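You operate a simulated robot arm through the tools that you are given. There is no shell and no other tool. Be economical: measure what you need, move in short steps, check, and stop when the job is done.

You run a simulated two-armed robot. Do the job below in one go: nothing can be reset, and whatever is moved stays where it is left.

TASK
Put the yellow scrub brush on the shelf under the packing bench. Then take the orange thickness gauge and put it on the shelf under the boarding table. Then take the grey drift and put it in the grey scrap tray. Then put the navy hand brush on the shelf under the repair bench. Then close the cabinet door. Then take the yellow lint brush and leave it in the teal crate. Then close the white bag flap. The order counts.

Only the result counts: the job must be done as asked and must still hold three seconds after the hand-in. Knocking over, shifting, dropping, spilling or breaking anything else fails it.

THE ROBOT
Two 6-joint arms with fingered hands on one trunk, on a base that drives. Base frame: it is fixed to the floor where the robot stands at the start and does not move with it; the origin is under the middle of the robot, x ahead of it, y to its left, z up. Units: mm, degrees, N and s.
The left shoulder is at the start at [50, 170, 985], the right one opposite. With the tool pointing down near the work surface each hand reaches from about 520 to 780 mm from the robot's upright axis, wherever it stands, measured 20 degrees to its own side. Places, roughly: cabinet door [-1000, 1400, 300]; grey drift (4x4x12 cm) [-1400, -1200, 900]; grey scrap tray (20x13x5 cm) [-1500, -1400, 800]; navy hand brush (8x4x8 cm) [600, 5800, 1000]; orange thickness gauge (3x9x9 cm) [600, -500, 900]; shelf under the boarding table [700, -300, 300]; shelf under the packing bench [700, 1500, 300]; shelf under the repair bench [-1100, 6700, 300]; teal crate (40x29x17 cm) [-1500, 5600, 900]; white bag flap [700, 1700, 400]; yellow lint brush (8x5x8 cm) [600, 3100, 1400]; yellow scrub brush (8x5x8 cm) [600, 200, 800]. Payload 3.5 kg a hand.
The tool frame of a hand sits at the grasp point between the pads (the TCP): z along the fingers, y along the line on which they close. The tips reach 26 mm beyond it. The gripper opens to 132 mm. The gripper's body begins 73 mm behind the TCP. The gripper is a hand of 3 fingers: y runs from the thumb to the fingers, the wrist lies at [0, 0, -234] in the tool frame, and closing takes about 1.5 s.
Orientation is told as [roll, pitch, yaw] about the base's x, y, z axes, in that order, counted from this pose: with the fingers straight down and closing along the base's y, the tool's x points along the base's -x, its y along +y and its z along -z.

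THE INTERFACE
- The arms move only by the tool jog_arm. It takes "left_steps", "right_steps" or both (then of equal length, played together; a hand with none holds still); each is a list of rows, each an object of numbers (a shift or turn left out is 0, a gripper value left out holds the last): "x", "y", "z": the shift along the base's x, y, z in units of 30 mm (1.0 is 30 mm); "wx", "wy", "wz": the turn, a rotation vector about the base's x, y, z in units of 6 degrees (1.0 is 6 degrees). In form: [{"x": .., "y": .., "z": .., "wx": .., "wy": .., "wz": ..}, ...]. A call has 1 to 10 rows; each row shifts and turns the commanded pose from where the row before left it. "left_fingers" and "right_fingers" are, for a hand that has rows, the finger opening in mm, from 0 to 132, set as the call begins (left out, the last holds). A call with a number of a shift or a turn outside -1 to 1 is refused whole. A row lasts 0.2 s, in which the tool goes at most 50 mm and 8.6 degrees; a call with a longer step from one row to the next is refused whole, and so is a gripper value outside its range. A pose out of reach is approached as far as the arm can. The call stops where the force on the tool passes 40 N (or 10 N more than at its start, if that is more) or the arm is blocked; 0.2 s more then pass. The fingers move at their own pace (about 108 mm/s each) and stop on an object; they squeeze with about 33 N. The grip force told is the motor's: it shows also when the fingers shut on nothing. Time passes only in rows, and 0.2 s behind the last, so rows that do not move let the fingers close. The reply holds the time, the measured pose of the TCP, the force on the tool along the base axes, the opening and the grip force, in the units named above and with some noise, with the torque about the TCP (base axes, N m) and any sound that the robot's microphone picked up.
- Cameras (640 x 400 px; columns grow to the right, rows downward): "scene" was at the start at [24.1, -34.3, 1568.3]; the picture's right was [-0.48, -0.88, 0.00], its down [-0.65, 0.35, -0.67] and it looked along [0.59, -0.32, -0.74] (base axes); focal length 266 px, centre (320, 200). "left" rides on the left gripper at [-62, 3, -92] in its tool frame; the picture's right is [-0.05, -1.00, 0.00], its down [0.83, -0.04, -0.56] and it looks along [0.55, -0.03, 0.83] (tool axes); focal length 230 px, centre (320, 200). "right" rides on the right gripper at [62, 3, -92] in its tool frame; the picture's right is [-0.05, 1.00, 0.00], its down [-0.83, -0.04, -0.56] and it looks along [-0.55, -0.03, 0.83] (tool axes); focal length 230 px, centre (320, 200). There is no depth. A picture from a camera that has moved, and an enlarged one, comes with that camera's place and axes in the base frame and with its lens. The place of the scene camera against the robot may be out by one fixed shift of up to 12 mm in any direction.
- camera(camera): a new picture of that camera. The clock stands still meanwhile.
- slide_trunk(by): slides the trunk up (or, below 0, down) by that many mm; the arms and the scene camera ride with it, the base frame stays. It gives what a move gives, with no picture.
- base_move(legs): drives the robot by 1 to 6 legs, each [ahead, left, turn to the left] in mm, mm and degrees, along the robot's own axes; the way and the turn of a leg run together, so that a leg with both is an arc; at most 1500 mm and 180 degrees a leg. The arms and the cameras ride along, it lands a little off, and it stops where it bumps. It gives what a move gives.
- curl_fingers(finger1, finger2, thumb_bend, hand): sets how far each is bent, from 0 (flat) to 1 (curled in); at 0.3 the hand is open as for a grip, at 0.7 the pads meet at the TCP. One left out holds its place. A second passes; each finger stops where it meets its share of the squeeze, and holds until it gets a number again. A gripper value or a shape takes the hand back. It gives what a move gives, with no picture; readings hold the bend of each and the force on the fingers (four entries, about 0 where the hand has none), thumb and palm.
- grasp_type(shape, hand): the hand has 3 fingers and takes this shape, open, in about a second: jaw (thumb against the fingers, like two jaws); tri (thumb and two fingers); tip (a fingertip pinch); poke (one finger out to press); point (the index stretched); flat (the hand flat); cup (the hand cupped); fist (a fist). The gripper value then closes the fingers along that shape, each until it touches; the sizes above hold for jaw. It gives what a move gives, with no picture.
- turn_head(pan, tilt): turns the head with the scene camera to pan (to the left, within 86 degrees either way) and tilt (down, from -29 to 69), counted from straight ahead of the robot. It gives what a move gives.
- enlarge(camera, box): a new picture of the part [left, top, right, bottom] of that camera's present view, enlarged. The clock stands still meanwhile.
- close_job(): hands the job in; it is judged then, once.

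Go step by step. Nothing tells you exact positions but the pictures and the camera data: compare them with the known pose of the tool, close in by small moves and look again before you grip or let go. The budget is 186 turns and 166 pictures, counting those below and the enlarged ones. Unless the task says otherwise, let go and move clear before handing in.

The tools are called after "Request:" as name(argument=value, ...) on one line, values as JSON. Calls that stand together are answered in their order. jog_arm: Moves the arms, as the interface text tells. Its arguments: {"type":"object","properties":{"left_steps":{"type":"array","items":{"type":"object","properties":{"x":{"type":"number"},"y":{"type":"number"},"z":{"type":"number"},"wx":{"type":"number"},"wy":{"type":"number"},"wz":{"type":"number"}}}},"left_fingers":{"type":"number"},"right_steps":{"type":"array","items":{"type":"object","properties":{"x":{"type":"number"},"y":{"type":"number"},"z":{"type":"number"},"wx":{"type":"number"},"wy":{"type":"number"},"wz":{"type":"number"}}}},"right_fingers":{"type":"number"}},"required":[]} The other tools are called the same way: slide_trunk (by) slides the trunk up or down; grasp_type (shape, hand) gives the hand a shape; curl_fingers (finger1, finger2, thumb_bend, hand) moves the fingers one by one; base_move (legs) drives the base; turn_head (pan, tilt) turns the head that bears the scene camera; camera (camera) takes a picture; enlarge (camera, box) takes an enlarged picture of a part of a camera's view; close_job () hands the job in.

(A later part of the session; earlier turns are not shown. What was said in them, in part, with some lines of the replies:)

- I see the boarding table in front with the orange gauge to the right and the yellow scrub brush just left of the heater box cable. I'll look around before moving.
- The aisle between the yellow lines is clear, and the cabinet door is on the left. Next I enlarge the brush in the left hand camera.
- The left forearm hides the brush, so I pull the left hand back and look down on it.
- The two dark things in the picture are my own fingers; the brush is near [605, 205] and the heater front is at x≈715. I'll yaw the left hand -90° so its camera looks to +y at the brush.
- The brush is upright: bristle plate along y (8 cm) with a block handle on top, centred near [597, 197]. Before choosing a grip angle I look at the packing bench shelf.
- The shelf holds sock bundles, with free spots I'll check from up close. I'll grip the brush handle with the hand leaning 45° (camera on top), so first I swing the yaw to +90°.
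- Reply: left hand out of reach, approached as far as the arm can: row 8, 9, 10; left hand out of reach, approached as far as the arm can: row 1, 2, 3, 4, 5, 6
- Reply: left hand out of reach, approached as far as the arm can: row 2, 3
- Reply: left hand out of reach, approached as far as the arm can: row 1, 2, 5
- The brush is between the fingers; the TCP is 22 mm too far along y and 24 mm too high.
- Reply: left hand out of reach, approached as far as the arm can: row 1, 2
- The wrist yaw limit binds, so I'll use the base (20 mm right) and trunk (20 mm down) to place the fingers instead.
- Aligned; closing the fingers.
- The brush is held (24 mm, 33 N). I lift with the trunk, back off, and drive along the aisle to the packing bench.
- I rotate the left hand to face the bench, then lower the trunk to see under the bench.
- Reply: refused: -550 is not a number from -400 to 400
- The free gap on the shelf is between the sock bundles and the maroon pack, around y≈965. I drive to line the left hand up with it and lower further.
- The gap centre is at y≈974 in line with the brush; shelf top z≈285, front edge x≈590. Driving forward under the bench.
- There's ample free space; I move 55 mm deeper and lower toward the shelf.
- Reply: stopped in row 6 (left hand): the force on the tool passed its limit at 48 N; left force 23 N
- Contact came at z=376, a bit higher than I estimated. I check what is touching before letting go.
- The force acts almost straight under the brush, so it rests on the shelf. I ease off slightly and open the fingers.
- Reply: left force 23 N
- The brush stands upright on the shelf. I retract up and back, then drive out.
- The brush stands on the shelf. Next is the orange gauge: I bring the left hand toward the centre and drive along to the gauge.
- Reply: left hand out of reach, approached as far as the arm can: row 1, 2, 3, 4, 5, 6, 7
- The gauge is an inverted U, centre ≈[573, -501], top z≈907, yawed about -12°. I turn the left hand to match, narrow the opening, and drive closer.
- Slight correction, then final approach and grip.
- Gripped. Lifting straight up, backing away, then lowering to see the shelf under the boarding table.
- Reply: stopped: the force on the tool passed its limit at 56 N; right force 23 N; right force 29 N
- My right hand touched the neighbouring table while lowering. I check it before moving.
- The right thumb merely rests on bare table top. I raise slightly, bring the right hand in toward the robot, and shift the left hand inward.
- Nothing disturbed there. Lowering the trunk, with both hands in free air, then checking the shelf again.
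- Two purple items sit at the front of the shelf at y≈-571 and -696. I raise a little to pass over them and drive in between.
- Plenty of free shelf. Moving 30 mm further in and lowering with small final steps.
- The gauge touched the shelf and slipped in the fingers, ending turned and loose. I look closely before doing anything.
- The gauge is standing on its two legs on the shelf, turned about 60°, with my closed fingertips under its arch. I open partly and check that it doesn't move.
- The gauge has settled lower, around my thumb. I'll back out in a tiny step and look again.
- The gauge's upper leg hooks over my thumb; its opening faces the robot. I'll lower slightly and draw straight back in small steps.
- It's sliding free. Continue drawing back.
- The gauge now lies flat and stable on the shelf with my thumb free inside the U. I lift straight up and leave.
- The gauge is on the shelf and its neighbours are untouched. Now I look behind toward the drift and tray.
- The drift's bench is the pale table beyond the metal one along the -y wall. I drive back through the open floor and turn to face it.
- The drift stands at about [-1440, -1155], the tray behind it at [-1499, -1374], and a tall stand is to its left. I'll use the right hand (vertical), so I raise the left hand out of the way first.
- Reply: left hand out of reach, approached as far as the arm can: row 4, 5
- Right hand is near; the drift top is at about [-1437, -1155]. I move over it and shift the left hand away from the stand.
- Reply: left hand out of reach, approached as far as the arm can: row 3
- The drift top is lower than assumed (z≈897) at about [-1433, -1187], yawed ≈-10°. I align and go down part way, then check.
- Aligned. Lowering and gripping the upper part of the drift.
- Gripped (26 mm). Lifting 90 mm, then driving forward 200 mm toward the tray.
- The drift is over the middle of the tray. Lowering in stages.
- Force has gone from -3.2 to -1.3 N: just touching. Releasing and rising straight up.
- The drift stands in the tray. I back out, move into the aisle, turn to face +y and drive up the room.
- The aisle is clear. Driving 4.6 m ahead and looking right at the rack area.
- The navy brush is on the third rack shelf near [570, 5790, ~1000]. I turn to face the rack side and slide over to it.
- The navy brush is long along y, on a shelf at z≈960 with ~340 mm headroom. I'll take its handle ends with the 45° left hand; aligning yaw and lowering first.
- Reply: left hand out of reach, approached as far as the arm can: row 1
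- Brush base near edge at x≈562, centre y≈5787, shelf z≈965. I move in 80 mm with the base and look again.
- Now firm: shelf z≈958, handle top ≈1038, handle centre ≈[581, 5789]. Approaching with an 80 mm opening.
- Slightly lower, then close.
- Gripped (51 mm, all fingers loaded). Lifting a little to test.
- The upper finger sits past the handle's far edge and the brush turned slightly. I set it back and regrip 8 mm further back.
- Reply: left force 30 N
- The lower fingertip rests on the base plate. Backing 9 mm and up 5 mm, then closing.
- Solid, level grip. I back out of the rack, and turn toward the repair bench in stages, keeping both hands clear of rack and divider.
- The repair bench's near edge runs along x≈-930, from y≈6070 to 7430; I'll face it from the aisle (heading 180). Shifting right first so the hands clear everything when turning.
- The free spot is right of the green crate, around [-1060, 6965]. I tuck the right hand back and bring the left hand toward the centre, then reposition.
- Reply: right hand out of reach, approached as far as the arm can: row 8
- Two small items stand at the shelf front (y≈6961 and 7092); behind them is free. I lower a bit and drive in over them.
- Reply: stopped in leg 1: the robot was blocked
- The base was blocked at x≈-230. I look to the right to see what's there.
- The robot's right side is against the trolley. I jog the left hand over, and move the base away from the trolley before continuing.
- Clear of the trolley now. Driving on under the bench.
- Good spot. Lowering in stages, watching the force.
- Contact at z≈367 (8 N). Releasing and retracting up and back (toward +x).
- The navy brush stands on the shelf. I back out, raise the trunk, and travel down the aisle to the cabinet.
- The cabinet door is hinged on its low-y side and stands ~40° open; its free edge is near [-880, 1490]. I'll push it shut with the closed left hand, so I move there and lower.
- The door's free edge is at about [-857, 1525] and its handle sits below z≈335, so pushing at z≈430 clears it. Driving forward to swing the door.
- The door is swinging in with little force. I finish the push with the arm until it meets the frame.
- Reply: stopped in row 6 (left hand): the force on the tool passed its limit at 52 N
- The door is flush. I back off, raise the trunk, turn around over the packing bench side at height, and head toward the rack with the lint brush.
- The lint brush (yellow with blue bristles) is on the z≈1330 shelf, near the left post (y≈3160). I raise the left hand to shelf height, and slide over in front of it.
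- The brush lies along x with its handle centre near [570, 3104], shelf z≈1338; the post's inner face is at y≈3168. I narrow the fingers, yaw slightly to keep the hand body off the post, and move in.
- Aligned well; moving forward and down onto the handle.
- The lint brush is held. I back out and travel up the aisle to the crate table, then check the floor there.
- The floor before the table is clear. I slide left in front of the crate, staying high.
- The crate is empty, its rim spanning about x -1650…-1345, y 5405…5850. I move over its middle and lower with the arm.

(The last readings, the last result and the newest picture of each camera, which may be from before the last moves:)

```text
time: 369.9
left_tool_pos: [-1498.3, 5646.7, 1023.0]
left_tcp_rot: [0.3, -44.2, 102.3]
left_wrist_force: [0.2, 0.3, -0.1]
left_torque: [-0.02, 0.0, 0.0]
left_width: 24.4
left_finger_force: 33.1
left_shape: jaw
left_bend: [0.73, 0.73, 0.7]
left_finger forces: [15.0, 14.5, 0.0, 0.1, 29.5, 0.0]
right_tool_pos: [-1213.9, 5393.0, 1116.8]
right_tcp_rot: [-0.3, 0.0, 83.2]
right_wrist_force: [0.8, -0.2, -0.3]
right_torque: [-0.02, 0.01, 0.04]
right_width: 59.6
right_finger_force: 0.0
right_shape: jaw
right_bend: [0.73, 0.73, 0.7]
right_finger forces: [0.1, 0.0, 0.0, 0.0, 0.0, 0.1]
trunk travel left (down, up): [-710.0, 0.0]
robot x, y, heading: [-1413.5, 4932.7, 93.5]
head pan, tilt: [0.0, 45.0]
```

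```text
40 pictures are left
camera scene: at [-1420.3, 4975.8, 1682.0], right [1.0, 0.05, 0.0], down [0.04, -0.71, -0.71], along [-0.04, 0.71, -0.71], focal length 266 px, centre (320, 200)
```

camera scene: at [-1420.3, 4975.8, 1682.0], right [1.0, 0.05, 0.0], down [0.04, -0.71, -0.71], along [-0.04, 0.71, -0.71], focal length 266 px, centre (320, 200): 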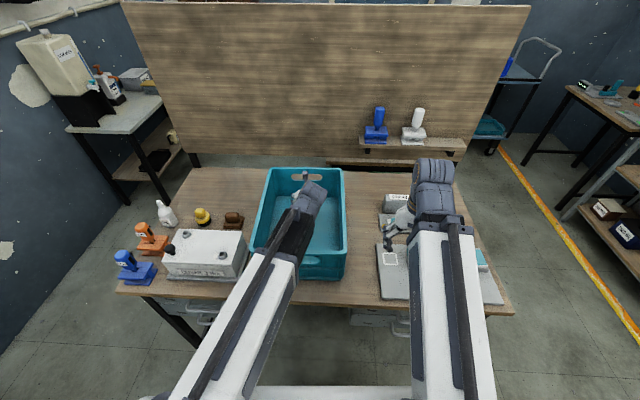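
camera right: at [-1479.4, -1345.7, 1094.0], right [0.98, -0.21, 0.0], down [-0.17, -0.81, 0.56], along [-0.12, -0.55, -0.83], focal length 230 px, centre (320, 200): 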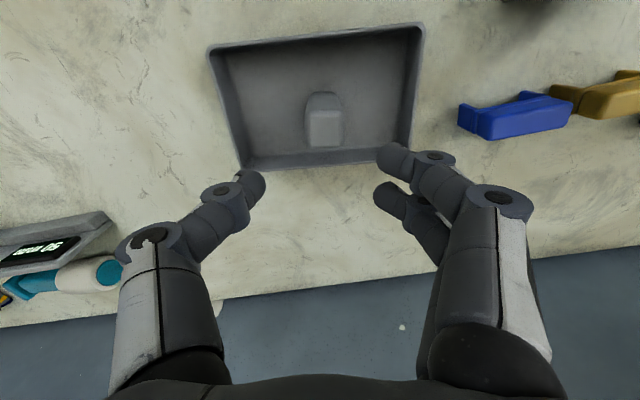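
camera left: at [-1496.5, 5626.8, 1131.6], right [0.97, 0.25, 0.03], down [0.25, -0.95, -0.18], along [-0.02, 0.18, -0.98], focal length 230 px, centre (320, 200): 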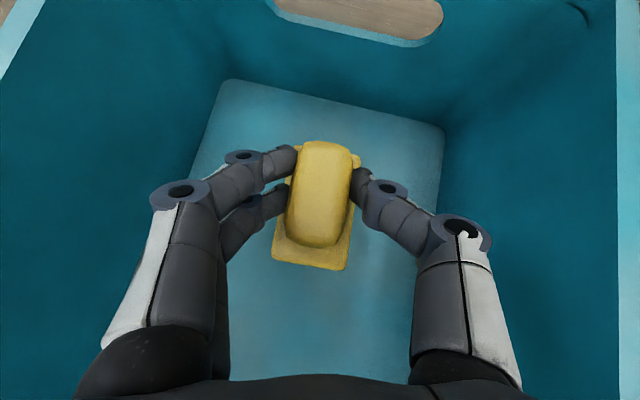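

Inside the crate outline with room all round. Moving 40 mm deeper and lowering.

Request:
jog_arm(left_steps=[{"y": 0.7, "z": -0.6}, {"y": 0.7, "z": -0.6}, {"z": -0.9}, {"z": -0.9}, {"z": -0.9}, {}])

Request:
camera(camera="scene")

Request:
jog_arm(left_steps=[{"z": -0.1}, {"z": -0.1}, {"z": -0.1}, {}])

```text
time: 370.9
left_tool_pos: [-1498.6, 5693.2, 953.2]
left_tcp_rot: [-0.1, -45.5, 102.3]
left_wrist_force: [0.2, -6.8, 22.9]
left_torque: [0.14, 0.11, 0.02]
left_width: 26.6
left_finger_force: 32.7
left_shape: jaw
left_bend: [0.73, 0.74, 0.71]
left_finger forces: [17.8, 17.4, 0.0, 0.0, 34.2, 0.1]
right_tool_pos: [-1213.2, 5392.8, 1116.0]
right_tcp_rot: [-0.2, 0.0, 83.2]
right_wrist_force: [-0.3, -0.1, -1.1]
right_torque: [-0.01, 0.0, -0.01]
right_width: 59.6
right_finger_force: 0.0
right_shape: jaw
right_bend: [0.73, 0.73, 0.7]
right_finger forces: [0.0, 0.0, 0.0, 0.0, 0.0, 0.0]
trunk travel left (down, up): [-710.0, 0.0]
robot x, y, heading: [-1413.3, 4929.3, 93.4]
head pan, tilt: [0.0, 45.0]
stopped in row 4 (left hand): the force on the tool passed its limit at 50 N (the readings are from after the stop); the commanded pose is now the measured one
```

```text
39 pictures are left
camera scene: at [-1420.2, 4974.5, 1682.4], right [1.0, 0.05, 0.0], down [0.04, -0.71, -0.71], along [-0.04, 0.71, -0.71], focal length 266 px, centre (320, 200)
```

scene: 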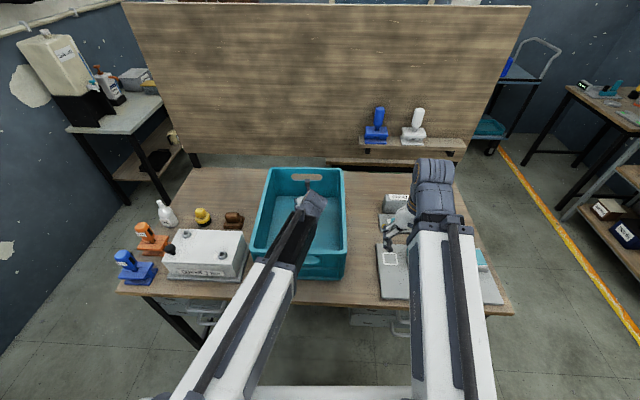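

```text
time: 371.4
left_tool_pos: [-1496.8, 5693.7, 952.7]
left_tcp_rot: [-0.3, -46.0, 102.1]
left_wrist_force: [-0.6, -2.8, 18.7]
left_torque: [0.08, 0.11, 0.07]
left_width: 26.4
left_finger_force: 33.0
left_shape: jaw
left_bend: [0.73, 0.74, 0.71]
left_finger forces: [17.7, 17.8, 0.0, 0.1, 34.7, 0.0]
right_tool_pos: [-1212.2, 5392.9, 1116.0]
right_tcp_rot: [-0.1, -0.2, 83.1]
right_wrist_force: [0.1, 0.3, 0.5]
right_torque: [0.0, -0.02, -0.02]
right_width: 59.5
right_finger_force: 0.1
right_shape: jaw
right_bend: [0.73, 0.73, 0.7]
right_finger forces: [0.1, 0.1, 0.1, 0.0, 0.0, 0.0]
trunk travel left (down, up): [-710.0, 0.0]
robot x, y, heading: [-1414.3, 4931.5, 93.1]
head pan, tilt: [0.0, 45.0]
stopped in row 2 (left hand): the force on the tool passed its limit at 43 N (the readings are from after the stop); the commanded pose is now the measured one
```

Request:
camera(camera="left")

```text
38 pictures are left
camera left: at [-1495.9, 5671.1, 1061.6], right [0.97, 0.24, 0.04], down [0.25, -0.95, -0.21], along [-0.01, 0.22, -0.98], focal length 230 px, centre (320, 200)
```

left: 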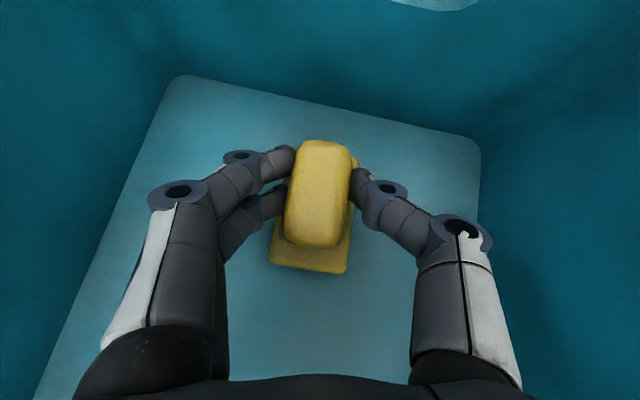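

The brush rests on the crate floor. Easing 1 mm, releasing, and withdrawing straight up.

Request:
jog_arm(left_steps=[{"z": 0.05}, {}])

Request:
jog_arm(left_steps=[{}, {}, {}], left_fingers=56)

Request:
jog_arm(left_steps=[{"z": 0.4, "y": -0.4}, {"z": 0.7, "y": -0.6}, {"z": 1, "y": -0.4}, {"z": 1}, {"z": 1}, {"z": 1}, {"z": 1}, {"z": 1}])

Request:
camera(camera="left")

```text
time: 372.0
left_tool_pos: [-1498.9, 5693.7, 953.2]
left_tcp_rot: [0.0, -46.0, 102.2]
left_wrist_force: [-0.2, 1.6, 21.5]
left_torque: [0.21, 0.1, 0.0]
left_width: 26.1
left_finger_force: 32.8
left_shape: jaw
left_bend: [0.73, 0.74, 0.71]
left_finger forces: [17.3, 17.5, 0.0, 0.0, 34.9, 0.0]
right_tool_pos: [-1211.7, 5392.3, 1117.2]
right_tcp_rot: [-0.2, -0.1, 83.3]
right_wrist_force: [1.0, -0.5, -0.8]
right_torque: [0.01, 0.03, -0.01]
right_width: 59.8
right_finger_force: 0.0
right_shape: jaw
right_bend: [0.73, 0.73, 0.7]
right_finger forces: [0.0, 0.1, 0.1, 0.0, 0.0, 0.0]
trunk travel left (down, up): [-710.0, 0.0]
robot x, y, heading: [-1415.5, 4931.7, 92.9]
head pan, tilt: [0.0, 45.0]
```

```text
time: 372.8
left_tool_pos: [-1498.1, 5692.7, 948.9]
left_tcp_rot: [0.0, -45.6, 102.2]
left_wrist_force: [0.5, -0.5, 1.0]
left_torque: [-0.03, -0.02, -0.01]
left_width: 55.1
left_finger_force: 0.0
left_shape: jaw
left_bend: [0.73, 0.73, 0.7]
left_finger forces: [0.0, 0.0, 0.0, 0.1, 0.0, 0.1]
right_tool_pos: [-1212.2, 5392.6, 1115.7]
right_tcp_rot: [-0.3, 0.0, 83.1]
right_wrist_force: [0.0, 0.2, 0.2]
right_torque: [0.02, 0.02, 0.01]
right_width: 59.8
right_finger_force: 0.1
right_shape: jaw
right_bend: [0.73, 0.73, 0.7]
right_finger forces: [0.0, 0.0, 0.0, 0.1, 0.2, 0.0]
trunk travel left (down, up): [-710.0, 0.0]
robot x, y, heading: [-1414.1, 4933.5, 93.3]
head pan, tilt: [0.0, 45.0]
```

```text
time: 374.6
left_tool_pos: [-1498.1, 5652.6, 1163.9]
left_tcp_rot: [-0.1, -45.7, 102.1]
left_wrist_force: [0.1, -0.6, -0.3]
left_torque: [0.0, -0.02, 0.0]
left_width: 55.4
left_finger_force: 0.1
left_shape: jaw
left_bend: [0.73, 0.73, 0.7]
left_finger forces: [0.0, 0.1, 0.0, 0.0, 0.0, 0.1]
right_tool_pos: [-1213.4, 5394.4, 1115.2]
right_tcp_rot: [-0.2, -0.1, 83.2]
right_wrist_force: [-0.7, 0.3, 0.3]
right_torque: [-0.04, -0.01, 0.0]
right_width: 59.7
right_finger_force: 0.1
right_shape: jaw
right_bend: [0.73, 0.73, 0.7]
right_finger forces: [0.1, 0.0, 0.0, 0.0, 0.0, 0.1]
trunk travel left (down, up): [-710.0, 0.0]
robot x, y, heading: [-1415.2, 4931.6, 93.1]
head pan, tilt: [0.0, 45.0]
```

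```text
37 pictures are left
camera left: at [-1496.3, 5630.1, 1273.3], right [0.97, 0.25, 0.04], down [0.25, -0.95, -0.21], along [-0.01, 0.21, -0.98], focal length 230 px, centre (320, 200)
```

left: 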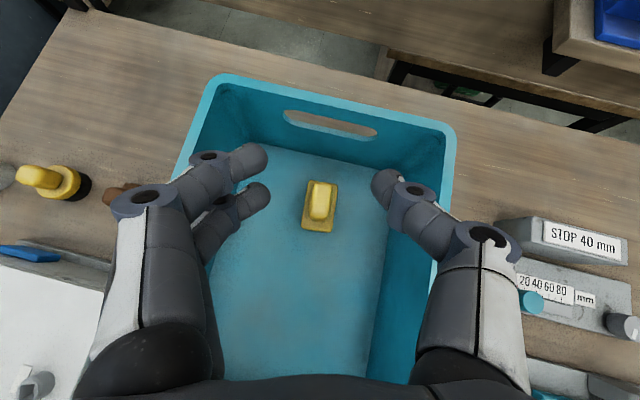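

The lint brush sits in the crate. Last task: the white case's flap. I back away, return down the aisle and face the packing bench.

Request:
base_move(legs=[[-200, 0, -3], [0, -970, 0], [-1500, 0, 0], [-1450, 0, 0]])

Request:
turn_head(pan=-60, tilt=35)

Request:
camera(camera="scene")

```text
time: 394.5
left_tool_pos: [-433.8, 2587.0, 1162.7]
left_tcp_rot: [0.0, -45.8, 100.9]
left_wrist_force: [0.0, 0.3, -0.5]
left_torque: [0.02, 0.03, -0.03]
left_width: 55.4
left_finger_force: 0.1
left_shape: jaw
left_bend: [0.73, 0.73, 0.7]
left_finger forces: [0.0, 0.0, 0.0, 0.0, 0.1, 0.1]
right_tool_pos: [-152.9, 2321.9, 1115.2]
right_tcp_rot: [-0.2, 0.0, 82.2]
right_wrist_force: [-0.3, 0.1, 0.1]
right_torque: [-0.02, 0.03, -0.03]
right_width: 59.4
right_finger_force: 0.0
right_shape: jaw
right_bend: [0.73, 0.73, 0.7]
right_finger forces: [0.0, 0.1, 0.0, 0.0, 0.1, 0.0]
trunk travel left (down, up): [-710.0, 0.0]
robot x, y, heading: [-360.9, 1863.4, 92.1]
head pan, tilt: [0.0, 45.0]
```

```text
time: 395.8
left_tool_pos: [-433.2, 2587.6, 1164.4]
left_tcp_rot: [0.0, -45.8, 101.0]
left_wrist_force: [0.1, 0.0, -0.4]
left_torque: [-0.03, -0.01, 0.0]
left_width: 55.2
left_finger_force: 0.1
left_shape: jaw
left_bend: [0.73, 0.73, 0.7]
left_finger forces: [0.1, 0.0, 0.0, 0.0, 0.0, 0.0]
right_tool_pos: [-152.2, 2323.2, 1116.4]
right_tcp_rot: [-0.3, 0.0, 82.1]
right_wrist_force: [0.1, 0.4, 0.0]
right_torque: [-0.05, 0.0, 0.02]
right_width: 59.6
right_finger_force: 0.0
right_shape: jaw
right_bend: [0.73, 0.73, 0.7]
right_finger forces: [0.0, 0.0, 0.0, 0.0, 0.0, 0.1]
trunk travel left (down, up): [-710.0, 0.0]
robot x, y, heading: [-363.3, 1864.9, 91.9]
head pan, tilt: [-60.0, 35.0]
```

```text
36 pictures are left
camera scene: at [-291.4, 1874.0, 1696.8], right [0.53, -0.85, 0.0], down [-0.49, -0.3, -0.82], along [0.69, 0.43, -0.57], focal length 266 px, centre (320, 200)
```

scene: 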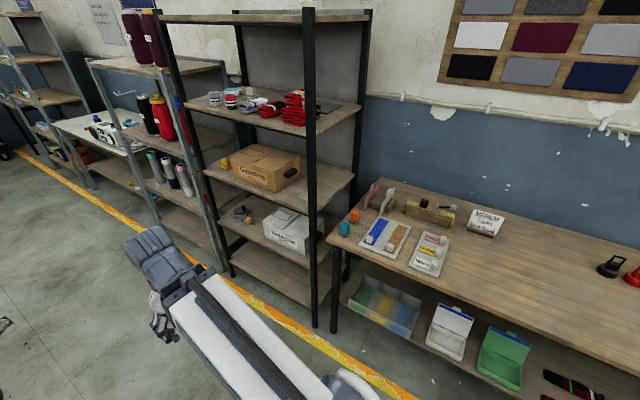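

Request:
base_move(legs=[[0, 0, -92], [0, -245, 0]])

Request:
slide_trunk(by=-400)

Request:
turn_head(pan=-10, tilt=35)

Request:
enlarge(camera="scene", box=[160, 150, 480, 350])

Request:
camera(camera="left")

```text
time: 401.3
left_tool_pos: [373.6, 1718.5, 1164.9]
left_tcp_rot: [0.0, -45.8, 12.8]
left_wrist_force: [0.5, -1.1, 0.3]
left_torque: [-0.01, -0.02, 0.0]
left_width: 55.5
left_finger_force: 0.0
left_shape: jaw
left_bend: [0.73, 0.73, 0.7]
left_finger forces: [0.0, 0.0, 0.0, 0.0, 0.1, 0.0]
right_tool_pos: [119.7, 1430.2, 1116.5]
right_tcp_rot: [-0.2, 0.1, -6.0]
right_wrist_force: [-0.4, -0.2, 0.8]
right_torque: [0.0, -0.01, -0.02]
right_width: 59.2
right_finger_force: 0.1
right_shape: jaw
right_bend: [0.73, 0.73, 0.7]
right_finger forces: [0.0, 0.0, 0.0, 0.0, 0.0, 0.0]
trunk travel left (down, up): [-710.0, 0.0]
robot x, y, heading: [-343.0, 1619.5, 4.0]
head pan, tilt: [-60.0, 35.0]
```

```text
time: 405.2
left_tool_pos: [374.6, 1719.8, 764.6]
left_tcp_rot: [0.0, -45.8, 12.9]
left_wrist_force: [-0.3, -0.2, -0.8]
left_torque: [0.02, 0.0, 0.02]
left_width: 55.3
left_finger_force: 0.1
left_shape: jaw
left_bend: [0.73, 0.73, 0.7]
left_finger forces: [0.0, 0.0, 0.0, 0.1, 0.0, 0.1]
right_tool_pos: [119.2, 1430.1, 716.9]
right_tcp_rot: [-0.3, 0.0, -6.1]
right_wrist_force: [0.3, -0.7, 0.5]
right_torque: [-0.02, 0.02, -0.01]
right_width: 59.9
right_finger_force: 0.0
right_shape: jaw
right_bend: [0.73, 0.73, 0.7]
right_finger forces: [0.1, 0.0, 0.0, 0.1, 0.0, 0.0]
trunk travel left (down, up): [-310.0, 400.0]
robot x, y, heading: [-347.0, 1620.6, 3.9]
head pan, tilt: [-60.0, 35.0]
```

```text
time: 406.3
left_tool_pos: [374.8, 1719.3, 764.2]
left_tcp_rot: [-0.2, -45.7, 12.8]
left_wrist_force: [-0.9, 0.0, -0.1]
left_torque: [-0.04, -0.02, -0.01]
left_width: 55.6
left_finger_force: 0.0
left_shape: jaw
left_bend: [0.73, 0.73, 0.7]
left_finger forces: [0.1, 0.0, 0.0, 0.1, 0.0, 0.0]
right_tool_pos: [119.5, 1429.6, 715.7]
right_tcp_rot: [-0.3, -0.1, -6.1]
right_wrist_force: [0.2, -0.1, 0.0]
right_torque: [-0.01, 0.01, 0.0]
right_width: 59.8
right_finger_force: 0.1
right_shape: jaw
right_bend: [0.73, 0.73, 0.7]
right_finger forces: [0.0, 0.0, 0.0, 0.1, 0.0, 0.1]
trunk travel left (down, up): [-310.0, 400.0]
robot x, y, heading: [-344.7, 1625.0, 3.8]
head pan, tilt: [-10.0, 35.0]
```

```text
2.00 times, centred on (320, 250) of scene
camera zoom: at [-303.8, 1615.2, 1296.9], right [-0.11, -0.99, 0.0], down [-0.57, 0.06, -0.82], along [0.81, -0.09, -0.57], focal length 532 px, centre (320, 100)
```

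zoom: 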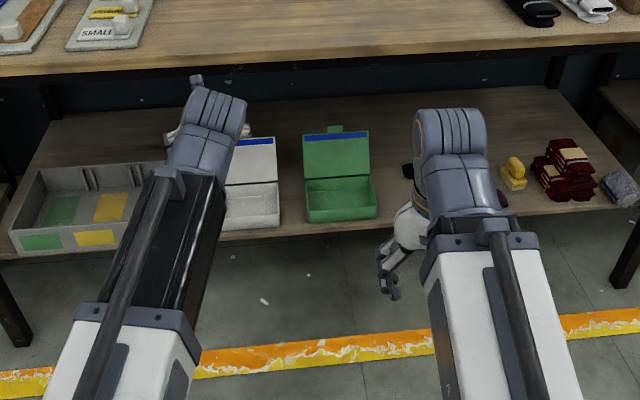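

```text
34 pictures are left
camera left: at [351.4, 1718.1, 872.8], right [0.26, -0.97, 0.04], down [-0.94, -0.26, -0.21], along [0.21, 0.02, -0.98], focal length 230 px, centre (320, 200)
```

left: 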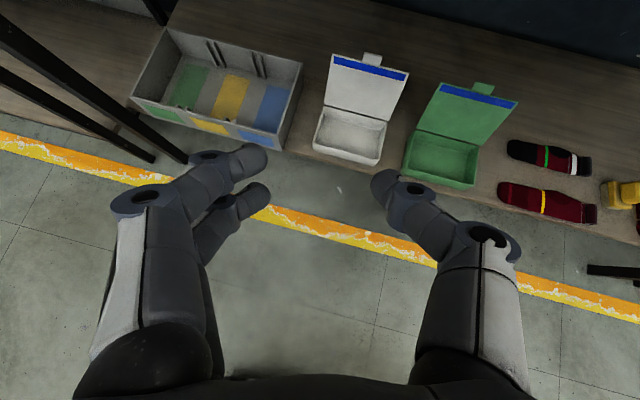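

The white case has a flap with a tab, leaning back about 45° behind it (top near [793, 423 high], case y≈1612–1783). I'll reach over it, drop the closed fingers behind, and pull it forward. First straighten up and look from low.

Request:
base_move(legs=[[0, 0, -3.8]])

Request:
slide_trunk(by=-230)

Request:
jog_arm(left_steps=[{"wz": -0.75, "y": 0.45}, {"wz": -0.75, "y": 0.45}, {}, {}, {}], left_fingers=0)

Request:
camera(camera="scene")

Request:
camera(camera="left")

```text
time: 407.2
left_tool_pos: [378.3, 1671.5, 763.6]
left_tcp_rot: [0.0, -45.7, 9.1]
left_wrist_force: [-0.1, 0.5, 0.4]
left_torque: [0.03, -0.01, -0.03]
left_width: 55.6
left_finger_force: 0.0
left_shape: jaw
left_bend: [0.73, 0.73, 0.7]
left_finger forces: [0.0, 0.0, 0.1, 0.0, 0.1, 0.0]
right_tool_pos: [104.4, 1399.3, 715.7]
right_tcp_rot: [-0.3, 0.0, -9.9]
right_wrist_force: [0.5, 0.0, -0.3]
right_torque: [0.0, -0.01, -0.01]
right_width: 59.6
right_finger_force: 0.0
right_shape: jaw
right_bend: [0.73, 0.73, 0.7]
right_finger forces: [0.0, 0.0, 0.0, 0.1, 0.0, 0.0]
trunk travel left (down, up): [-310.0, 400.0]
robot x, y, heading: [-348.2, 1626.1, -0.1]
head pan, tilt: [-10.0, 35.0]
```

```text
time: 409.6
left_tool_pos: [379.2, 1670.0, 532.5]
left_tcp_rot: [-0.1, -45.6, 9.1]
left_wrist_force: [0.4, -0.2, 0.3]
left_torque: [0.02, -0.01, 0.03]
left_width: 55.5
left_finger_force: 0.1
left_shape: jaw
left_bend: [0.73, 0.73, 0.7]
left_finger forces: [0.1, 0.0, 0.1, 0.0, 0.0, 0.0]
right_tool_pos: [105.2, 1400.2, 485.8]
right_tcp_rot: [-0.2, 0.0, -9.9]
right_wrist_force: [0.4, -0.2, -0.4]
right_torque: [0.01, 0.01, 0.0]
right_width: 59.7
right_finger_force: 0.0
right_shape: jaw
right_bend: [0.73, 0.73, 0.7]
right_finger forces: [0.0, 0.0, 0.1, 0.0, 0.1, 0.0]
trunk travel left (down, up): [-80.0, 630.0]
robot x, y, heading: [-346.2, 1624.3, 0.2]
head pan, tilt: [-10.0, 35.0]
```

```text
time: 410.8
left_tool_pos: [379.7, 1696.5, 534.1]
left_tcp_rot: [-0.1, -45.8, 0.1]
left_wrist_force: [0.1, 0.1, -0.1]
left_torque: [0.05, 0.01, 0.01]
left_width: 0.0
left_finger_force: 33.4
left_shape: jaw
left_bend: [0.68, 0.68, 0.74]
left_finger forces: [0.1, 0.1, 0.0, 0.0, 0.0, 0.0]
right_tool_pos: [105.1, 1399.7, 485.5]
right_tcp_rot: [-0.3, -0.1, -9.9]
right_wrist_force: [-0.7, 0.2, 0.0]
right_torque: [-0.02, 0.05, 0.02]
right_width: 59.7
right_finger_force: 0.1
right_shape: jaw
right_bend: [0.73, 0.73, 0.7]
right_finger forces: [0.0, 0.0, 0.0, 0.0, 0.0, 0.0]
trunk travel left (down, up): [-80.0, 630.0]
robot x, y, heading: [-347.6, 1622.8, -0.0]
head pan, tilt: [-10.0, 35.0]
```

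```text
33 pictures are left
camera scene: at [-304.7, 1612.1, 1066.9], right [-0.17, -0.98, 0.0], down [-0.56, 0.1, -0.82], along [0.81, -0.14, -0.57], focal length 266 px, centre (320, 200)
```

scene: 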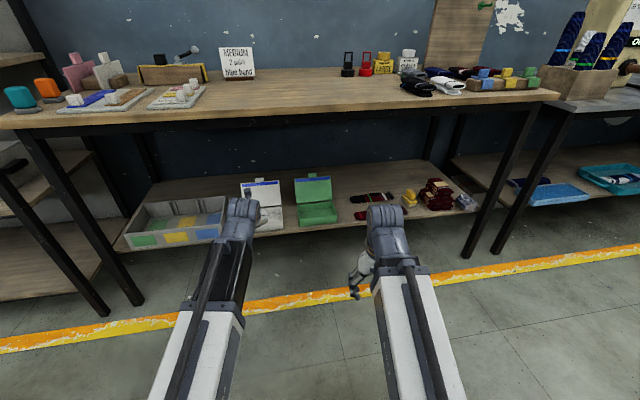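

```text
32 pictures are left
camera left: at [356.2, 1701.3, 643.7], right [0.04, -1.0, 0.04], down [-0.98, -0.04, -0.21], along [0.21, -0.03, -0.98], focal length 230 px, centre (320, 200)
```

left: 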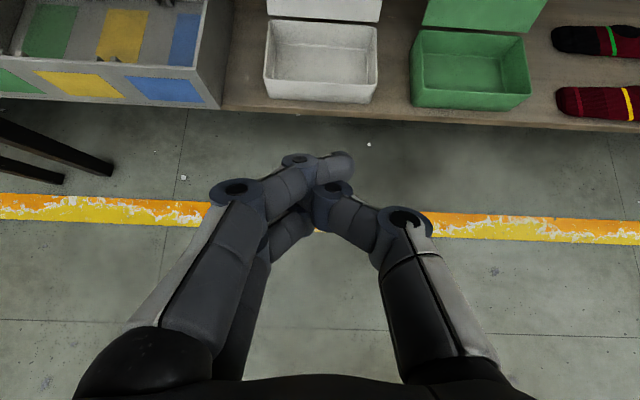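

The case: hinge near [685, 368 high], flap top near [755, 452]. I move the right hand aside, then drive in with the left fingertips passing above the flap.

Request:
jog_arm(right_steps=[{"y": -1}, {"y": -1}, {"y": -1}, {"y": -1}, {"y": -1}])

Request:
slide_trunk(by=-12)

Request:
base_move(legs=[[300, 0, 0]])

Request:
camera(camera="left")

Request:
camera(camera="scene")

```text
time: 412.0
left_tool_pos: [379.8, 1696.9, 534.2]
left_tcp_rot: [-0.1, -45.9, 0.0]
left_wrist_force: [-1.0, 0.2, 0.3]
left_torque: [0.01, 0.03, -0.02]
left_width: 0.3
left_finger_force: 33.0
left_shape: jaw
left_bend: [0.68, 0.68, 0.74]
left_finger forces: [0.0, 0.0, 0.0, 0.0, 0.1, 0.0]
right_tool_pos: [103.9, 1247.3, 488.3]
right_tcp_rot: [-0.3, 0.0, -9.9]
right_wrist_force: [0.9, 1.2, 0.2]
right_torque: [0.01, -0.03, 0.0]
right_width: 59.7
right_finger_force: 0.1
right_shape: jaw
right_bend: [0.73, 0.73, 0.7]
right_finger forces: [0.1, 0.0, 0.0, 0.0, 0.1, 0.0]
trunk travel left (down, up): [-80.0, 630.0]
robot x, y, heading: [-343.8, 1620.7, 0.1]
head pan, tilt: [-10.0, 35.0]
```

```text
time: 412.6
left_tool_pos: [380.1, 1697.6, 522.6]
left_tcp_rot: [-0.1, -45.7, 0.2]
left_wrist_force: [-0.2, 0.3, -0.3]
left_torque: [-0.01, 0.02, 0.02]
left_width: 0.1
left_finger_force: 32.9
left_shape: jaw
left_bend: [0.68, 0.68, 0.74]
left_finger forces: [0.0, 0.0, 0.0, 0.1, 0.0, 0.1]
right_tool_pos: [103.1, 1247.6, 475.8]
right_tcp_rot: [-0.2, 0.1, -9.8]
right_wrist_force: [0.9, 0.4, 1.0]
right_torque: [0.03, -0.01, -0.01]
right_width: 59.5
right_finger_force: 0.2
right_shape: jaw
right_bend: [0.73, 0.73, 0.7]
right_finger forces: [0.0, 0.0, 0.0, 0.1, 0.0, 0.0]
trunk travel left (down, up): [-68.0, 642.0]
robot x, y, heading: [-345.5, 1621.3, -0.2]
head pan, tilt: [-10.0, 35.0]
```

```text
time: 414.6
left_tool_pos: [664.1, 1701.9, 523.1]
left_tcp_rot: [-0.1, -45.6, 0.4]
left_wrist_force: [0.1, 0.1, -0.3]
left_torque: [0.02, 0.01, 0.03]
left_width: 0.0
left_finger_force: 33.5
left_shape: jaw
left_bend: [0.68, 0.68, 0.74]
left_finger forces: [0.0, 0.0, 0.0, 0.0, 0.0, 0.1]
right_tool_pos: [390.4, 1252.3, 475.4]
right_tcp_rot: [-0.2, 0.1, -9.4]
right_wrist_force: [0.1, 0.1, 0.2]
right_torque: [0.0, 0.02, 0.01]
right_width: 59.4
right_finger_force: 0.0
right_shape: jaw
right_bend: [0.73, 0.73, 0.7]
right_finger forces: [0.1, 0.1, 0.0, 0.0, 0.0, 0.1]
trunk travel left (down, up): [-68.0, 642.0]
robot x, y, heading: [-63.3, 1628.8, 0.5]
head pan, tilt: [-10.0, 35.0]
```

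```text
31 pictures are left
camera left: at [641.2, 1706.2, 631.7], right [0.04, -1.0, 0.04], down [-0.98, -0.05, -0.21], along [0.21, -0.03, -0.98], focal length 230 px, centre (320, 200)
```

left: 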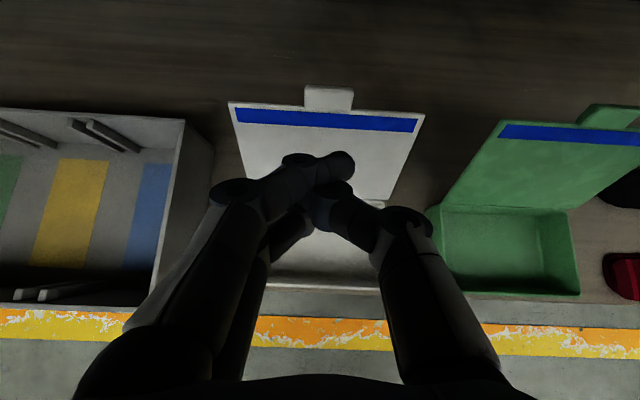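

```text
30 pictures are left
camera scene: at [-19.2, 1613.3, 1054.9], right [-0.17, -0.99, 0.0], down [-0.57, 0.1, -0.82], along [0.81, -0.14, -0.57], focal length 266 px, centre (320, 200)
```

scene: 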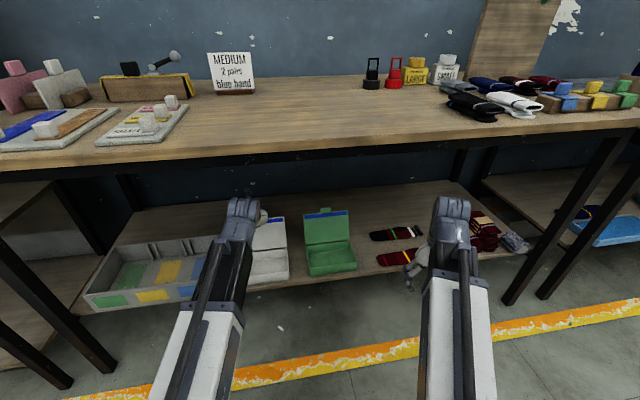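

The flap's top edge is at about [763, 449 high] with a tab at its middle. I go over it, 70 mm beyond.

Request:
base_move(legs=[[172, -6, 0]])

Request:
camera(camera="left")

Request:
camera(camera="scene")

```text
time: 416.1
left_tool_pos: [841.0, 1696.4, 523.5]
left_tcp_rot: [-0.1, -45.7, 0.3]
left_wrist_force: [0.5, -0.8, -0.4]
left_torque: [0.0, -0.03, -0.03]
left_width: 0.1
left_finger_force: 32.9
left_shape: jaw
left_bend: [0.68, 0.68, 0.74]
left_finger forces: [0.0, 0.0, 0.0, 0.0, 0.0, 0.1]
right_tool_pos: [567.3, 1245.6, 474.9]
right_tcp_rot: [-0.3, 0.0, -9.6]
right_wrist_force: [-0.5, 0.3, 0.1]
right_torque: [0.01, 0.03, 0.0]
right_width: 59.7
right_finger_force: 0.0
right_shape: jaw
right_bend: [0.73, 0.73, 0.7]
right_finger forces: [0.1, 0.0, 0.0, 0.1, 0.1, 0.0]
trunk travel left (down, up): [-68.0, 642.0]
robot x, y, heading: [115.9, 1615.4, 0.4]
head pan, tilt: [-10.0, 35.0]
```

```text
29 pictures are left
camera left: at [818.8, 1699.7, 631.7], right [0.04, -1.0, 0.04], down [-0.98, -0.05, -0.21], along [0.21, -0.03, -0.98], focal length 230 px, centre (320, 200)
```

left: 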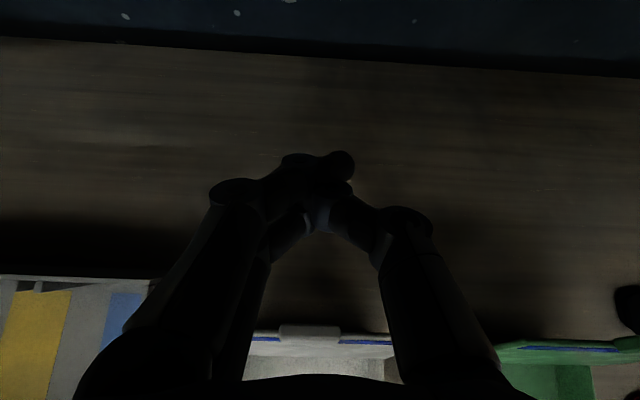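

```text
28 pictures are left
camera scene: at [158.3, 1607.9, 1054.9], right [-0.17, -0.99, 0.0], down [-0.57, 0.1, -0.82], along [0.81, -0.14, -0.57], focal length 266 px, centre (320, 200)
```

scene: 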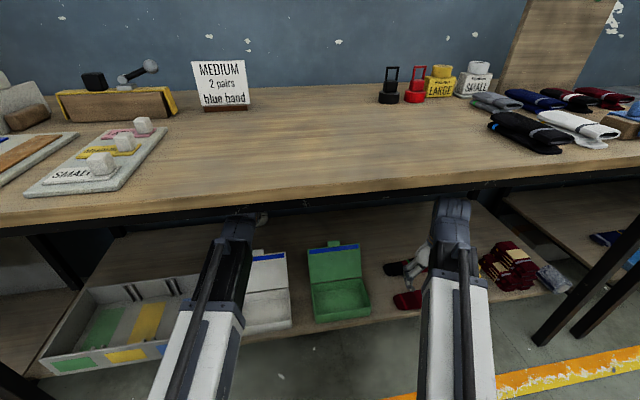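

Over and beyond the flap. I go a little deeper, lower behind it, and steepen the fingers.

Request:
jog_arm(left_steps=[{"x": 0.6}, {"z": -0.7}, {"z": -0.7}, {"z": -0.7}, {"z": -0.5}, {"wy": 0.8}, {"wy": 0.8}, {"wy": 0.8}, {"wy": 0.6}, {}])

Request:
camera(camera="left")

Request:
enlarge(camera="scene", box=[160, 180, 400, 340])

```text
time: 418.3
left_tool_pos: [859.2, 1696.0, 445.3]
left_tcp_rot: [0.1, -27.7, 0.2]
left_wrist_force: [0.3, -0.1, 0.1]
left_torque: [0.01, 0.03, 0.03]
left_width: 0.0
left_finger_force: 33.4
left_shape: jaw
left_bend: [0.68, 0.68, 0.74]
left_finger forces: [0.1, 0.1, 0.0, 0.0, 0.0, 0.0]
right_tool_pos: [567.3, 1245.7, 474.0]
right_tcp_rot: [-0.3, -0.1, -9.7]
right_wrist_force: [-0.5, -0.7, -0.7]
right_torque: [0.0, 0.01, -0.04]
right_width: 59.5
right_finger_force: 0.0
right_shape: jaw
right_bend: [0.73, 0.73, 0.7]
right_finger forces: [0.0, 0.0, 0.1, 0.0, 0.0, 0.1]
trunk travel left (down, up): [-68.0, 642.0]
robot x, y, heading: [118.5, 1617.1, 0.3]
head pan, tilt: [-10.0, 35.0]
```

```text
27 pictures are left
camera left: at [871.2, 1700.0, 555.9], right [0.05, -1.0, 0.02], down [-0.99, -0.05, 0.11], along [-0.1, -0.03, -0.99], focal length 230 px, centre (320, 200)
```

left: 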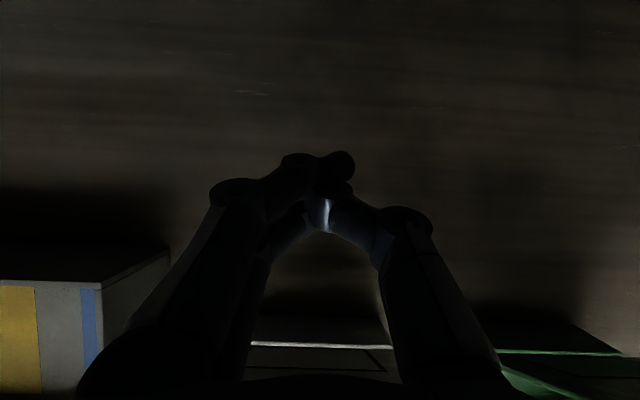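

```text
2.50 times, centred on (280, 260) of scene
camera zoom: at [158.3, 1607.9, 1054.9], right [-0.17, -0.99, 0.0], down [-0.57, 0.1, -0.82], along [0.81, -0.14, -0.57], focal length 665 px, centre (420, 50)
```

zoom: 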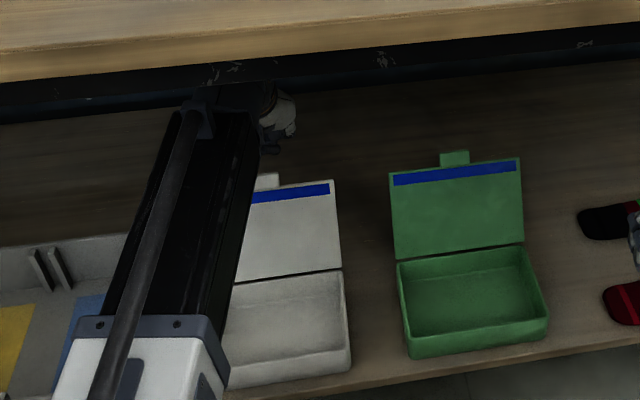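

The fingers are behind the flap. I lower 12 mm more and draw toward me in small steps.

Request:
jog_arm(left_steps=[{"z": -0.4}, {"x": -0.6}, {"x": -0.6}, {"x": -0.6}, {"x": -0.6}, {}])

Request:
camera(camera="left")

Request:
enlarge(camera="scene", box=[160, 180, 400, 340])

```text
time: 419.7
left_tool_pos: [786.2, 1694.1, 433.0]
left_tcp_rot: [0.1, -27.8, 0.3]
left_wrist_force: [-0.2, 0.8, -0.4]
left_torque: [0.0, 0.03, -0.02]
left_width: 0.0
left_finger_force: 33.0
left_shape: jaw
left_bend: [0.68, 0.68, 0.74]
left_finger forces: [0.0, 0.6, 0.0, 0.0, 0.0, 0.0]
right_tool_pos: [568.5, 1245.6, 475.2]
right_tcp_rot: [-0.3, -0.1, -9.6]
right_wrist_force: [0.3, 0.2, 0.1]
right_torque: [-0.03, -0.01, -0.03]
right_width: 59.9
right_finger_force: 0.0
right_shape: jaw
right_bend: [0.73, 0.73, 0.7]
right_finger forces: [0.0, 0.0, 0.1, 0.0, 0.0, 0.0]
trunk travel left (down, up): [-68.0, 642.0]
robot x, y, heading: [115.8, 1620.8, -0.1]
head pan, tilt: [-10.0, 35.0]
```

```text
25 pictures are left
camera left: at [798.5, 1699.6, 543.4], right [0.05, -1.0, 0.02], down [-0.99, -0.05, 0.1], along [-0.1, -0.03, -0.99], focal length 230 px, centre (320, 200)
```

left: 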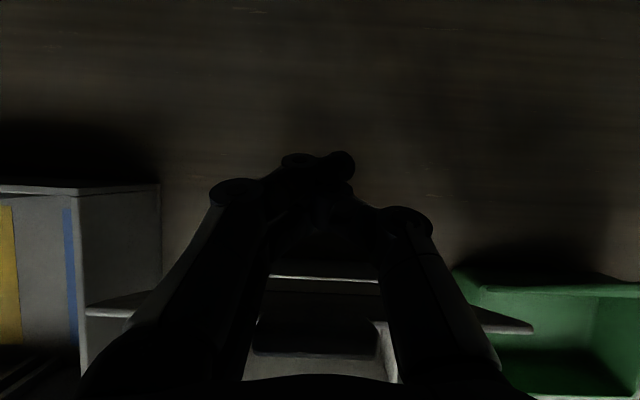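

```text
2.50 times, centred on (280, 260) of scene
camera zoom: at [158.3, 1607.9, 1054.9], right [-0.17, -0.99, 0.0], down [-0.57, 0.1, -0.82], along [0.81, -0.14, -0.57], focal length 665 px, centre (420, 50)
```

zoom: 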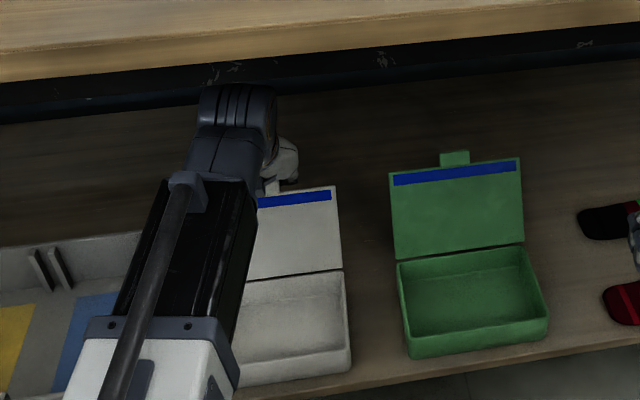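

Contact has started and the flap is rising. Continuing to pull.

Request:
jog_arm(left_steps=[{"x": -0.6}, {"x": -0.6}, {"x": -0.6}, {"x": -0.6}, {"x": -0.6}, {}])

Request:
enlarge(camera="scene", box=[160, 180, 400, 340])

```text
time: 421.1
left_tool_pos: [696.4, 1696.0, 433.3]
left_tcp_rot: [0.2, -27.7, 0.1]
left_wrist_force: [0.0, 0.0, 0.4]
left_torque: [0.0, -0.02, 0.04]
left_width: 0.0
left_finger_force: 32.9
left_shape: jaw
left_bend: [0.68, 0.68, 0.74]
left_finger forces: [0.1, 0.0, 0.0, 0.0, 0.0, 0.0]
right_tool_pos: [569.0, 1245.4, 475.5]
right_tcp_rot: [-0.3, -0.1, -9.5]
right_wrist_force: [0.2, 0.8, 0.2]
right_torque: [0.01, 0.0, 0.0]
right_width: 59.9
right_finger_force: 0.0
right_shape: jaw
right_bend: [0.73, 0.73, 0.7]
right_finger forces: [0.0, 0.0, 0.0, 0.1, 0.0, 0.1]
trunk travel left (down, up): [-68.0, 642.0]
robot x, y, heading: [116.4, 1615.3, 0.1]
head pan, tilt: [-10.0, 35.0]
```

```text
2.50 times, centred on (280, 260) of scene
camera zoom: at [158.3, 1607.9, 1054.9], right [-0.17, -0.99, 0.0], down [-0.57, 0.1, -0.82], along [0.81, -0.14, -0.57], focal length 665 px, centre (420, 50)
```

zoom: 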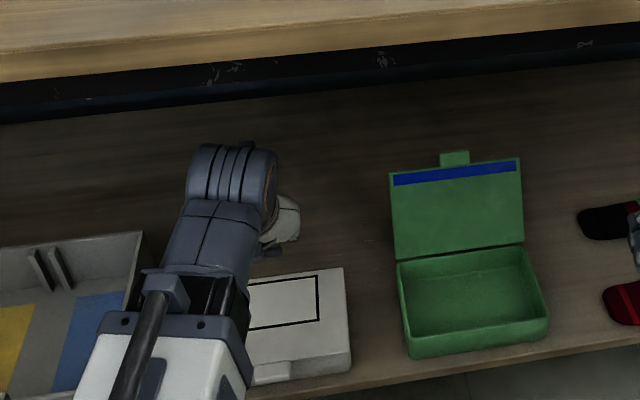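

The flap has fallen shut. I raise the hand and check how well it lies.

Request:
jog_arm(left_steps=[{"z": 0.7}, {"z": 0.7}, {"z": 0.5, "x": -0.5}, {"x": -1, "wy": -0.8}, {"x": -1, "wy": -0.8}, {"wy": -0.8, "x": -0.5}, {}])

Request:
camera(camera="left")

Request:
enlarge(camera="scene", box=[200, 220, 360, 340])

```text
time: 422.7
left_tool_pos: [711.2, 1661.3, 520.0]
left_tcp_rot: [0.0, -42.1, 0.3]
left_wrist_force: [0.5, 0.3, -0.3]
left_torque: [0.01, -0.01, -0.03]
left_width: 0.1
left_finger_force: 33.0
left_shape: jaw
left_bend: [0.68, 0.68, 0.74]
left_finger forces: [0.0, 0.1, 0.0, 0.0, 0.0, 0.0]
left hand out of reach, approached as far as the arm can: row 4, 5, 6
right_tool_pos: [567.7, 1246.1, 475.3]
right_tcp_rot: [-0.4, 0.0, -9.6]
right_wrist_force: [0.4, -0.8, 0.6]
right_torque: [0.01, 0.0, 0.01]
right_width: 59.9
right_finger_force: 0.1
right_shape: jaw
right_bend: [0.73, 0.73, 0.7]
right_finger forces: [0.1, 0.0, 0.0, 0.0, 0.0, 0.0]
trunk travel left (down, up): [-68.0, 642.0]
robot x, y, heading: [114.6, 1620.0, 0.5]
head pan, tilt: [-10.0, 35.0]
```

```text
22 pictures are left
camera left: at [695.3, 1665.8, 630.5], right [0.04, -1.0, 0.03], down [-0.99, -0.05, -0.14], along [0.15, -0.03, -0.99], focal length 230 px, centre (320, 200)
```

left: 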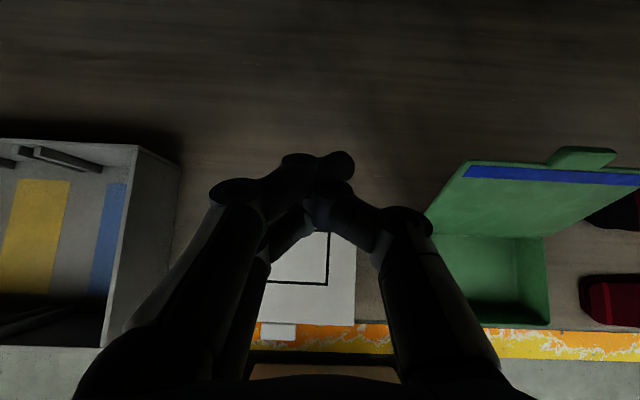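

```text
3.33 times, centred on (280, 280) of scene
camera zoom: at [158.3, 1607.9, 1054.9], right [-0.17, -0.99, 0.0], down [-0.57, 0.1, -0.82], along [0.81, -0.14, -0.57], focal length 887 px, centre (453, -67)
```

zoom: 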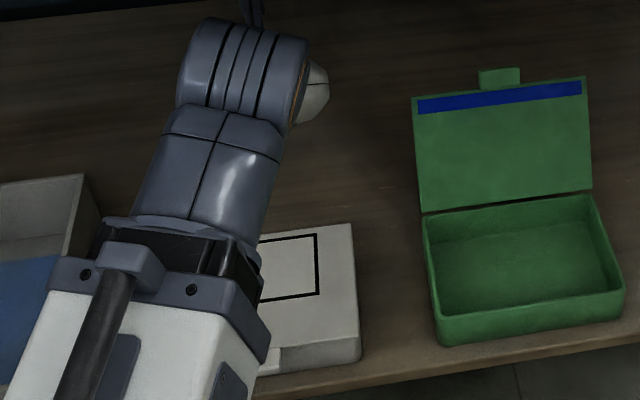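

It lies flat. I back out and inspect the case and the shelf once more.

Request:
base_move(legs=[[-420, 0, 0]])

Request:
camera(camera="scene")

Request:
enlarge(camera="scene", box=[160, 150, 360, 275])

```text
time: 425.2
left_tool_pos: [293.3, 1663.9, 520.0]
left_tcp_rot: [0.0, -42.1, 0.8]
left_wrist_force: [-0.3, 0.4, 0.3]
left_torque: [-0.03, -0.01, 0.05]
left_width: 0.0
left_finger_force: 33.2
left_shape: jaw
left_bend: [0.68, 0.68, 0.74]
left_finger forces: [0.0, 0.0, 0.0, 0.0, 0.0, 0.0]
right_tool_pos: [154.3, 1246.3, 475.0]
right_tcp_rot: [-0.2, 0.0, -9.3]
right_wrist_force: [-0.1, 0.7, 0.0]
right_torque: [-0.01, -0.01, -0.02]
right_width: 59.8
right_finger_force: 0.1
right_shape: jaw
right_bend: [0.73, 0.73, 0.7]
right_finger forces: [0.1, 0.0, 0.1, 0.0, 0.1, 0.1]
trunk travel left (down, up): [-68.0, 642.0]
robot x, y, heading: [-299.4, 1619.1, 0.8]
head pan, tilt: [-10.0, 35.0]
```

```text
20 pictures are left
camera scene: at [-258.7, 1604.9, 1054.9], right [-0.16, -0.99, 0.0], down [-0.57, 0.09, -0.82], along [0.81, -0.13, -0.57], focal length 266 px, centre (320, 200)
```

scene: 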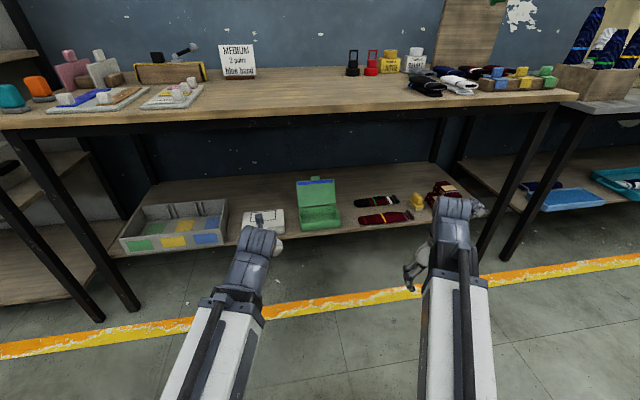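

```text
3.20 times, centred on (260, 212) of scene
camera zoom: at [-258.7, 1604.9, 1054.9], right [-0.16, -0.99, 0.0], down [-0.57, 0.09, -0.82], along [0.81, -0.13, -0.57], focal length 851 px, centre (512, 160)
```

zoom: 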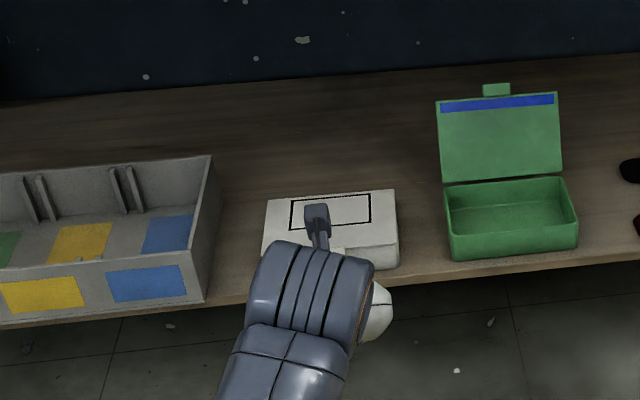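

The flap is closed flat. I turn to double-check the cabinet door before handing in.

Request:
base_move(legs=[[0, 0, 100]])

Request:
turn_head(pan=85, tilt=40)

Request:
camera(camera="scene")

```text
time: 429.8
left_tool_pos: [-444.4, 2194.2, 520.8]
left_tcp_rot: [0.0, -42.0, 100.3]
left_wrist_force: [0.6, 0.0, -0.5]
left_torque: [-0.01, 0.01, 0.0]
left_width: 0.0
left_finger_force: 32.7
left_shape: jaw
left_bend: [0.68, 0.68, 0.74]
left_finger forces: [0.1, 0.1, 0.0, 0.0, 0.0, 0.1]
right_tool_pos: [-9.2, 2124.5, 475.7]
right_tcp_rot: [-0.3, 0.0, 90.3]
right_wrist_force: [-0.7, -0.1, 0.6]
right_torque: [-0.01, -0.04, 0.04]
right_width: 59.8
right_finger_force: 0.0
right_shape: jaw
right_bend: [0.73, 0.73, 0.7]
right_finger forces: [0.0, 0.1, 0.1, 0.1, 0.1, 0.0]
trunk travel left (down, up): [-68.0, 642.0]
robot x, y, heading: [-299.1, 1616.5, 99.9]
head pan, tilt: [-10.0, 35.0]
```

```text
time: 431.6
left_tool_pos: [-444.4, 2193.9, 519.7]
left_tcp_rot: [0.1, -41.9, 100.3]
left_wrist_force: [0.4, 0.5, 0.2]
left_torque: [0.0, 0.02, 0.02]
left_width: 0.0
left_finger_force: 33.1
left_shape: jaw
left_bend: [0.68, 0.68, 0.74]
left_finger forces: [0.0, 0.0, 0.0, 0.0, 0.0, 0.0]
right_tool_pos: [-9.1, 2125.6, 474.4]
right_tcp_rot: [-0.4, 0.0, 90.3]
right_wrist_force: [0.1, 0.5, 0.5]
right_torque: [0.02, 0.03, 0.01]
right_width: 59.9
right_finger_force: 0.0
right_shape: jaw
right_bend: [0.73, 0.73, 0.7]
right_finger forces: [0.0, 0.0, 0.0, 0.1, 0.1, 0.1]
trunk travel left (down, up): [-68.0, 642.0]
robot x, y, heading: [-300.1, 1618.6, 100.2]
head pan, tilt: [85.0, 40.0]
```

```text
18 pictures are left
camera scene: at [-383.2, 1572.7, 1047.3], right [-0.09, 1.0, 0.0], down [0.64, 0.06, -0.77], along [-0.76, -0.07, -0.64], focal length 266 px, centre (320, 200)
```

scene: 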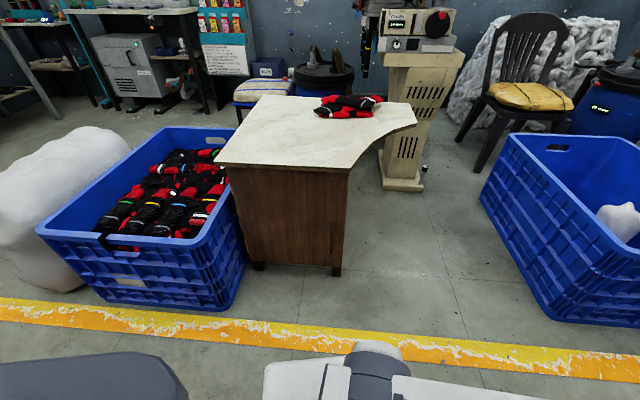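

The cabinet door is shut flush, the flap is closed, and both hands are empty and clear. Handing in.

Request:
close_job()

```text
The job is handed in.
```

I did all seven steps in the order you asked and handed the job in; I have no verdict on it yet.

- **Yellow scrub brush:** it stands on the shelf under the packing bench.
- **Orange thickness gauge:** it is on the shelf under the boarding table. It slipped in the fingers as I set it down and now lies flat instead of standing. The items around it did not move.
- **Grey drift:** it stands in the scrap tray.
- **Navy hand brush:** it stands on the shelf under the repair bench, behind the two small items at the front.
- **Cabinet door:** it is shut flush; I checked it again just before handing in.
- **Yellow lint brush:** it rests on the floor of the teal crate.
- **White bag flap:** it is closed flat. I did not press the tab down.

I also touched two things by accident:
- **Metal table:** the right hand rested briefly on the metal table beside the boarding table, on a bare spot.
- **Trolley:** the base bumped the blue trolley near the repair bench and stopped. I saw nothing knocked over, but I can't be certain that neither the trolley nor anything on it shifted slightly.
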